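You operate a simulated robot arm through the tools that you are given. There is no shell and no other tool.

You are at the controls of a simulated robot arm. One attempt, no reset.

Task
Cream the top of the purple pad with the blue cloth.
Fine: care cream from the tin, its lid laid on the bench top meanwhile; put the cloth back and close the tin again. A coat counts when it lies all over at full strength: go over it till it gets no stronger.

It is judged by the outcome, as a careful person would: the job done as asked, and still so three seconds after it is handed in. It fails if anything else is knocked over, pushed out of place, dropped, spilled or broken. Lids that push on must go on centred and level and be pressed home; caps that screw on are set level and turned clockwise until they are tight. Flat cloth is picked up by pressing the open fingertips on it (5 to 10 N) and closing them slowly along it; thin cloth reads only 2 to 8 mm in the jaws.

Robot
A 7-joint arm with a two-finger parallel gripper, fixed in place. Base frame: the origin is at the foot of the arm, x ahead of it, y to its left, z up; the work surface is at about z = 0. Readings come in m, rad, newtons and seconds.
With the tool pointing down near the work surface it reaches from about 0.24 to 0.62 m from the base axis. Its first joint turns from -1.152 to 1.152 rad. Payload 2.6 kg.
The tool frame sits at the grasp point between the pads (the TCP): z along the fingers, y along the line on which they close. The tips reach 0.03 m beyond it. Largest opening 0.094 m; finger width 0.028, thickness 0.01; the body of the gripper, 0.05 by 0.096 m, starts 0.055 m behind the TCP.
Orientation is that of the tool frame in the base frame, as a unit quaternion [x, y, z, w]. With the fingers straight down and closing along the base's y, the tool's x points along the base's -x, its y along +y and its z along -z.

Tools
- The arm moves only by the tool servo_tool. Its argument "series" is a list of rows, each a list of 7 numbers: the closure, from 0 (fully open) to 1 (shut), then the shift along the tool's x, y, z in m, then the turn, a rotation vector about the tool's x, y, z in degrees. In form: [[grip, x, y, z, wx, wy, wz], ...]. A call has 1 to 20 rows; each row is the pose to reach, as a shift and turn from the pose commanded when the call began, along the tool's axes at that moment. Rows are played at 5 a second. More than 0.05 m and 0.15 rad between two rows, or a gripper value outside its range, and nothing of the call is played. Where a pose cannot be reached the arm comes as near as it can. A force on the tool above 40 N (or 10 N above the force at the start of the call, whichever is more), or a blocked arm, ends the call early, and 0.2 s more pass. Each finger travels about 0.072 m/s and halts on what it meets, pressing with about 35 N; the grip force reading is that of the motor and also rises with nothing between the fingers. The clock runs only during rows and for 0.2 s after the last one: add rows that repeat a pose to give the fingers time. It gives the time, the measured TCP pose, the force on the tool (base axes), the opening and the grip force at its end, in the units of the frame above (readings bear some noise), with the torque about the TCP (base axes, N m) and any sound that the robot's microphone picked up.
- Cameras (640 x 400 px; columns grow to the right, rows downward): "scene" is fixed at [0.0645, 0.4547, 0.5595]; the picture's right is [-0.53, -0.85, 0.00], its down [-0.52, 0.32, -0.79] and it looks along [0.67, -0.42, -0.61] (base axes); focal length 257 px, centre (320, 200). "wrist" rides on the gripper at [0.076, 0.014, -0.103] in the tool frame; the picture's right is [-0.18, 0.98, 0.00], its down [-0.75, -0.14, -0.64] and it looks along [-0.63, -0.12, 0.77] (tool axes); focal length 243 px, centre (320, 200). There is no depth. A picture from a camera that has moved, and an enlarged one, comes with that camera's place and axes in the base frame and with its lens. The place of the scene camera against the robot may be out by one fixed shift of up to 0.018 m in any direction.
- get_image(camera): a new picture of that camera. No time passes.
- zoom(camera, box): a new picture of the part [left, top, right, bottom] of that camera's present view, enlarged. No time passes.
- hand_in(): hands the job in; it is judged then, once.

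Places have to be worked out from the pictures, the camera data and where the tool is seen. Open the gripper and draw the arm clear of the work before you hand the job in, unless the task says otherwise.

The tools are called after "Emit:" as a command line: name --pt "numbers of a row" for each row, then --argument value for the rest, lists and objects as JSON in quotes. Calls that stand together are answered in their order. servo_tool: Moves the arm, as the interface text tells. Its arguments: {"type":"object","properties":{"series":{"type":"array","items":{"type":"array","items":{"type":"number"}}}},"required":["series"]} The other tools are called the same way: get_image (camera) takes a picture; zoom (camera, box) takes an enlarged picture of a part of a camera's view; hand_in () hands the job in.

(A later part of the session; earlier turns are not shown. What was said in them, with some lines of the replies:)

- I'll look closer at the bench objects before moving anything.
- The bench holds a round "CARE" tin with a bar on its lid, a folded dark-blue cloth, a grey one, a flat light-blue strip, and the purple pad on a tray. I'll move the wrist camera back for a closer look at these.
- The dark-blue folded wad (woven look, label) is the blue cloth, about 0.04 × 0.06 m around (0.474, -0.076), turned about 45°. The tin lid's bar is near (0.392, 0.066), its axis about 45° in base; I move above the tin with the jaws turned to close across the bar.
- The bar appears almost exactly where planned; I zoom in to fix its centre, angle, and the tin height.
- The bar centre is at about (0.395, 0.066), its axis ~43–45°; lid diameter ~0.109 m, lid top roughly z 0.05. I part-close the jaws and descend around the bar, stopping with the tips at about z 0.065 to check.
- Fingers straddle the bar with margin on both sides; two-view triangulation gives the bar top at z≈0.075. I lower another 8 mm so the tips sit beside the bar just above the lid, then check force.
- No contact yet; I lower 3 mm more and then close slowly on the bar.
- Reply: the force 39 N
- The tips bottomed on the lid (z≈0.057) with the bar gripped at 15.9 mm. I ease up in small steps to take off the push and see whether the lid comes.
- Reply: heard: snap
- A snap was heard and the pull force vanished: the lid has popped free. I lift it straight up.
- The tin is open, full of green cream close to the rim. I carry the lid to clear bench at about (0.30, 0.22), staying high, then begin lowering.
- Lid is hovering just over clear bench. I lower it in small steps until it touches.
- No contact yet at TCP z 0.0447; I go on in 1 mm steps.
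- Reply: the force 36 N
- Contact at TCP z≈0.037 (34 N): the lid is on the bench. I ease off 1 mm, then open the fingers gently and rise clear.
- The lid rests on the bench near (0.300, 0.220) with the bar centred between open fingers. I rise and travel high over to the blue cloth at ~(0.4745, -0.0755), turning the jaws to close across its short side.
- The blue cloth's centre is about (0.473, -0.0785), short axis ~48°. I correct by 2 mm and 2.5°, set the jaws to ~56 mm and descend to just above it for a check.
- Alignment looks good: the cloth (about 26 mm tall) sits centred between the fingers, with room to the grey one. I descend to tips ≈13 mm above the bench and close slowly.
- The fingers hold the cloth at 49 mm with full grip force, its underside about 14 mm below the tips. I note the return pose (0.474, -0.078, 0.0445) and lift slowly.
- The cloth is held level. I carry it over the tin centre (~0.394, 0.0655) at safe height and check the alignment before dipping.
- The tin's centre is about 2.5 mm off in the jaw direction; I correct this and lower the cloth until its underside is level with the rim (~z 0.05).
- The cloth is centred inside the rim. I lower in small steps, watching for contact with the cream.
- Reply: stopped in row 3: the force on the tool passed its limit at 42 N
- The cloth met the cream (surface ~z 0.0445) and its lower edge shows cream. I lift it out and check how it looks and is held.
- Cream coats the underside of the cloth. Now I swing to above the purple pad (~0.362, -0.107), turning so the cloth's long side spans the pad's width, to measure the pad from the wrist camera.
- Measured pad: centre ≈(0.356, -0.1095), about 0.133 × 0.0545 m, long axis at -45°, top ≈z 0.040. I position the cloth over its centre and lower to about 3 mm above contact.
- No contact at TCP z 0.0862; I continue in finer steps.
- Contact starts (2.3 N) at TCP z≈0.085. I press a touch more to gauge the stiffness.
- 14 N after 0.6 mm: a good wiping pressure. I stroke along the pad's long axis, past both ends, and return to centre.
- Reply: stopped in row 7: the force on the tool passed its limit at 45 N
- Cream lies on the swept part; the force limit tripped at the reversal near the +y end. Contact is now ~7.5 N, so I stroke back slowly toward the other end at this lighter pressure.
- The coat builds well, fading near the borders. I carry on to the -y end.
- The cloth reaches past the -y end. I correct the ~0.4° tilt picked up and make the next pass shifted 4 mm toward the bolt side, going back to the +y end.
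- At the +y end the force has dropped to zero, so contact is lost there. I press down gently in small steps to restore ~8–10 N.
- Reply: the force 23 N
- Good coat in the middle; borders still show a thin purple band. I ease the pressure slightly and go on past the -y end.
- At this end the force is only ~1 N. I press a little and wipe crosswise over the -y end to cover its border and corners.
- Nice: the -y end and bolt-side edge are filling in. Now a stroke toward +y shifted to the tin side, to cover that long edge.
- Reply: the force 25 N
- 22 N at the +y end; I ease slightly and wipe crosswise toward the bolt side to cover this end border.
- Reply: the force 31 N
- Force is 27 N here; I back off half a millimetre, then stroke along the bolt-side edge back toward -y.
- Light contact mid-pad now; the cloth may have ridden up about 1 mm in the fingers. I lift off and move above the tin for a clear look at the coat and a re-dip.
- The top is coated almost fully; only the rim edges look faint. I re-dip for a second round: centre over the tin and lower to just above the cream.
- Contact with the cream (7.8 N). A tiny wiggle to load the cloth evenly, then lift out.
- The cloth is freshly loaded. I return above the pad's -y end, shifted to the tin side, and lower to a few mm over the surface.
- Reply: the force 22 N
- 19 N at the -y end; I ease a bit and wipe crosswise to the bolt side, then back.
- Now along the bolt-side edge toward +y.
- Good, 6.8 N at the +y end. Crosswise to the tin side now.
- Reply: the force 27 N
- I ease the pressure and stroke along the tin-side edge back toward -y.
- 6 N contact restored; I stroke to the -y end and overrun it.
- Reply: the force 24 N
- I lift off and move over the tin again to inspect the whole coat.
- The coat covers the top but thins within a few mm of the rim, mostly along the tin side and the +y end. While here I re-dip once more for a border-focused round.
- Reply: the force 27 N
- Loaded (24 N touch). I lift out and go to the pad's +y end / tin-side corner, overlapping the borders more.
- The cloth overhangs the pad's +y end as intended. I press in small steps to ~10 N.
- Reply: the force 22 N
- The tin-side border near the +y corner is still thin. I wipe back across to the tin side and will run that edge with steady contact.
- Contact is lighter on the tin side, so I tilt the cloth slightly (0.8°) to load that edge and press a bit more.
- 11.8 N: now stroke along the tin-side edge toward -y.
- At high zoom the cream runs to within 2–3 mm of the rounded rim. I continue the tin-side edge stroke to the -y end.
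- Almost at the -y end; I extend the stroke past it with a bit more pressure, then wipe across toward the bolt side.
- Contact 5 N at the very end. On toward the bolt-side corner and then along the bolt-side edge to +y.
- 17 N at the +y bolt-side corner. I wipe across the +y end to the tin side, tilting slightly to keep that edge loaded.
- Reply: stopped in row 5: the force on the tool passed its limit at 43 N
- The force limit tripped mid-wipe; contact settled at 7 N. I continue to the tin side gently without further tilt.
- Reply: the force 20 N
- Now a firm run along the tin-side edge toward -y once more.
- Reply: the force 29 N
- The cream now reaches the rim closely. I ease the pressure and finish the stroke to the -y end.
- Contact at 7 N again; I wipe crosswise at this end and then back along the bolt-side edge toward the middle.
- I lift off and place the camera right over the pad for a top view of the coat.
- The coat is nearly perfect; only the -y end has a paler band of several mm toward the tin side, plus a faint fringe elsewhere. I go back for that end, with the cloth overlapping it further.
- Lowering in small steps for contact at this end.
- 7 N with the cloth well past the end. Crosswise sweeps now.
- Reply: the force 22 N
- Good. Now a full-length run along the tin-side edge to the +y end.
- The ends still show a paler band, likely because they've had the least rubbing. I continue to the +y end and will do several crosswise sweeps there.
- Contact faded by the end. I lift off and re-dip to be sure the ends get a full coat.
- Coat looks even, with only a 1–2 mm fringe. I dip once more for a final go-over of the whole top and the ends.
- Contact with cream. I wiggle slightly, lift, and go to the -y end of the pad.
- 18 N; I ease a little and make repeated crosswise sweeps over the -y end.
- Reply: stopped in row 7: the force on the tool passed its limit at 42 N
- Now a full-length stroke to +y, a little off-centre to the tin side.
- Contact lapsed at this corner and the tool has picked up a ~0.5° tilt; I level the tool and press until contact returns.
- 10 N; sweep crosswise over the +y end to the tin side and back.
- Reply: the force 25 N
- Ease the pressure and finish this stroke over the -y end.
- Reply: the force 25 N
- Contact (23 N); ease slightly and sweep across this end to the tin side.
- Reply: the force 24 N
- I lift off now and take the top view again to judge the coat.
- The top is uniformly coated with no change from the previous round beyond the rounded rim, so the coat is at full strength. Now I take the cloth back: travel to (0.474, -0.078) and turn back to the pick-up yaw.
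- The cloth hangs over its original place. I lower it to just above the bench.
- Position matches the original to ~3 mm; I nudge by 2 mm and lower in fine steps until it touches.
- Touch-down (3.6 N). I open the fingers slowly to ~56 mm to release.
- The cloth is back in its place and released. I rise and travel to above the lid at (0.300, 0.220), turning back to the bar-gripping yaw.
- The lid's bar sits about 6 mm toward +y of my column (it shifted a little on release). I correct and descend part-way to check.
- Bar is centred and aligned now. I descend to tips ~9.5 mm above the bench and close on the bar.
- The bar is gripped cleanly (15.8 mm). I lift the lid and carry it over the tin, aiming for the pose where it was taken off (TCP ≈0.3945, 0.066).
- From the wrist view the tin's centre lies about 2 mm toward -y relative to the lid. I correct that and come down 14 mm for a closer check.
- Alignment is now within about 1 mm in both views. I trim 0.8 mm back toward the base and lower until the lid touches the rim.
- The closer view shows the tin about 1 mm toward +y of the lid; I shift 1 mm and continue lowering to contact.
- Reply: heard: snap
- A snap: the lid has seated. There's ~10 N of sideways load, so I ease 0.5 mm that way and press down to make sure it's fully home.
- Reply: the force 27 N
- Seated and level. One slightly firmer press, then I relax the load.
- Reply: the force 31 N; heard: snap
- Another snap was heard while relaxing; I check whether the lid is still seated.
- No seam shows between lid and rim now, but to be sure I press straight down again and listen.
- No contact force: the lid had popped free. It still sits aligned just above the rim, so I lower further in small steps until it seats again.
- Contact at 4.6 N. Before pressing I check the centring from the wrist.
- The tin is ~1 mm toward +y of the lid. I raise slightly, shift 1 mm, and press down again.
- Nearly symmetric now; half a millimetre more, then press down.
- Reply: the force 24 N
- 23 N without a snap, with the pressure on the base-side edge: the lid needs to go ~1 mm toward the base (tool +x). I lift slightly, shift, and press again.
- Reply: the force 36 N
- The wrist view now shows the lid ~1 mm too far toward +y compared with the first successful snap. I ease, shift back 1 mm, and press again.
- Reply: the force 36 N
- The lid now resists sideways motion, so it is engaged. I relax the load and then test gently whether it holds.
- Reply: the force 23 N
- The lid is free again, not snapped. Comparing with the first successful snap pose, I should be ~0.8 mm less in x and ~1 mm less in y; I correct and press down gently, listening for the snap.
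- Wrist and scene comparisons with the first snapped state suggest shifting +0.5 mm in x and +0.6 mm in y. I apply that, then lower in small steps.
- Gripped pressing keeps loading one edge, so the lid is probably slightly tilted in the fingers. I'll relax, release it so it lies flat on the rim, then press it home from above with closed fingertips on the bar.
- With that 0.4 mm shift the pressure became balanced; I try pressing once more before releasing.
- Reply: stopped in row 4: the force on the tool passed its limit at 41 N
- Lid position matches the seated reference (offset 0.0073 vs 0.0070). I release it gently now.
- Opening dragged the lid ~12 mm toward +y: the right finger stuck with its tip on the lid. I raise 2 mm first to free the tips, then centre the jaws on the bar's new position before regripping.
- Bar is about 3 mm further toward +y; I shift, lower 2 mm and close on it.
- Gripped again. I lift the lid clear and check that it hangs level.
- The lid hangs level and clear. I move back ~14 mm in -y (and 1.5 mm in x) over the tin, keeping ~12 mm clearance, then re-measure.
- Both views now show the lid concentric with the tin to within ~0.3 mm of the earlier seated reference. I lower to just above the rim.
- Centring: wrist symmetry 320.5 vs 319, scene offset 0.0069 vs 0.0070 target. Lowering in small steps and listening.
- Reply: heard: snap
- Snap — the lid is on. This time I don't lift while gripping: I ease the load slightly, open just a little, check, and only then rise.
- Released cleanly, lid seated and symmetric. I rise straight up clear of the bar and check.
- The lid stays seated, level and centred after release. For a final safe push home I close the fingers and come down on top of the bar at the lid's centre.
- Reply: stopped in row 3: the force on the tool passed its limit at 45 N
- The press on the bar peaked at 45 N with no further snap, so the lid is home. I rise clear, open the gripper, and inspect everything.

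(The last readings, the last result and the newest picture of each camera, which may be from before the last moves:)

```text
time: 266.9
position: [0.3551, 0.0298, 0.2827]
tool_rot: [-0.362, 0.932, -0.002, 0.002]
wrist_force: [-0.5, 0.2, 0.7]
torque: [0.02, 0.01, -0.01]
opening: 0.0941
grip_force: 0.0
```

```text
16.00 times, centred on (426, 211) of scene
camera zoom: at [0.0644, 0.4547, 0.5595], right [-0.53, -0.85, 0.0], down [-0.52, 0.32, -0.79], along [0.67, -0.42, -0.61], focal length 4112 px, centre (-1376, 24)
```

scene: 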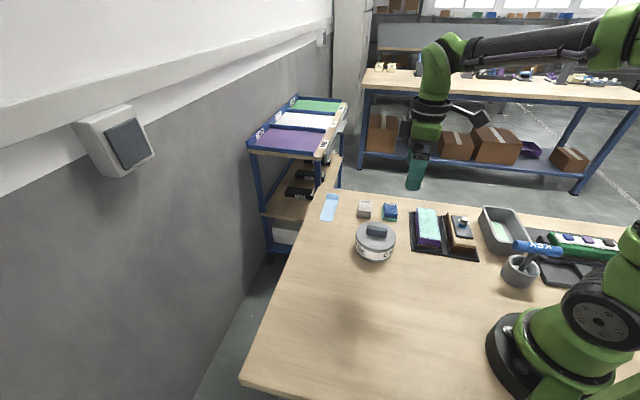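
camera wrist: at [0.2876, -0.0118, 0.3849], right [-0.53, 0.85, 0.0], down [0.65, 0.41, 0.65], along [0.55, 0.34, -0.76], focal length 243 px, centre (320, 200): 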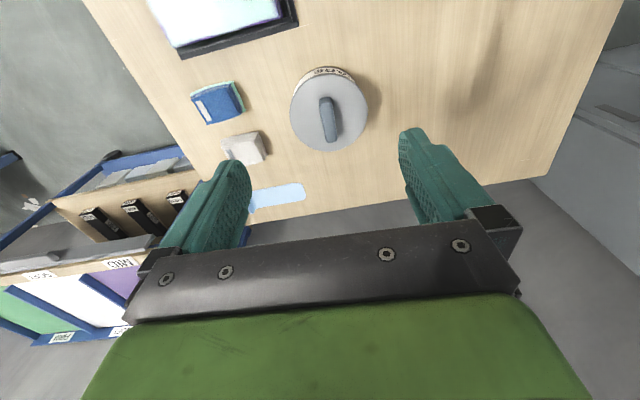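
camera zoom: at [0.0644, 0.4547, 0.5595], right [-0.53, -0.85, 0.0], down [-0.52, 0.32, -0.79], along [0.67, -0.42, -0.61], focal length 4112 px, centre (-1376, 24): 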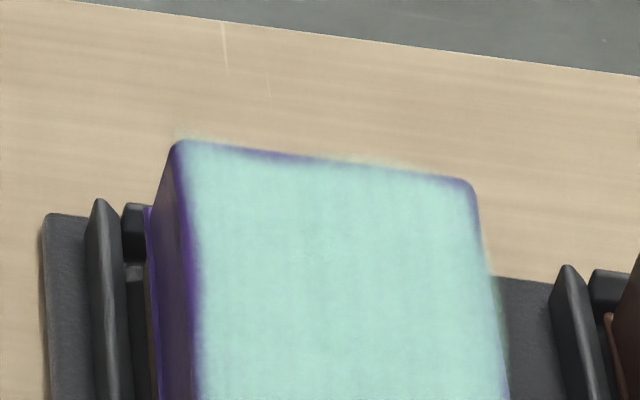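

The last close-ups show the coat even across the whole pad top up to its rounded rim. The tin is shut flush and centred. The blue cloth is back in its place, nothing else has been disturbed, the gripper is open and the arm is clear, so I hand the job in.

Emit:
hand_in

```text
The job is handed in.
```

I creamed the top of the purple pad with the blue cloth, put the cloth back and closed the tin. I've handed the job in; no verdict came back.

- **Pad:** I dipped the cloth four times. The coat is even over the whole top and got no stronger on the last rounds. A thin purple fringe of a millimetre or two is left along the rounded rim, where the flat cloth doesn't reach.
- **Cloth:** It's back on its original spot to within about 3 mm, with cream still on its underside.
- **Tin:** The lid is back on, level and centred, and I pressed it home from above. It took several tries: the lid popped off once, and once it slid about 12 mm across the open tin when I released it. The tin may have moved a millimetre or two on the bench.

I saw nothing else knocked, dropped or spilled. The gripper is open and the arm is clear of the work.
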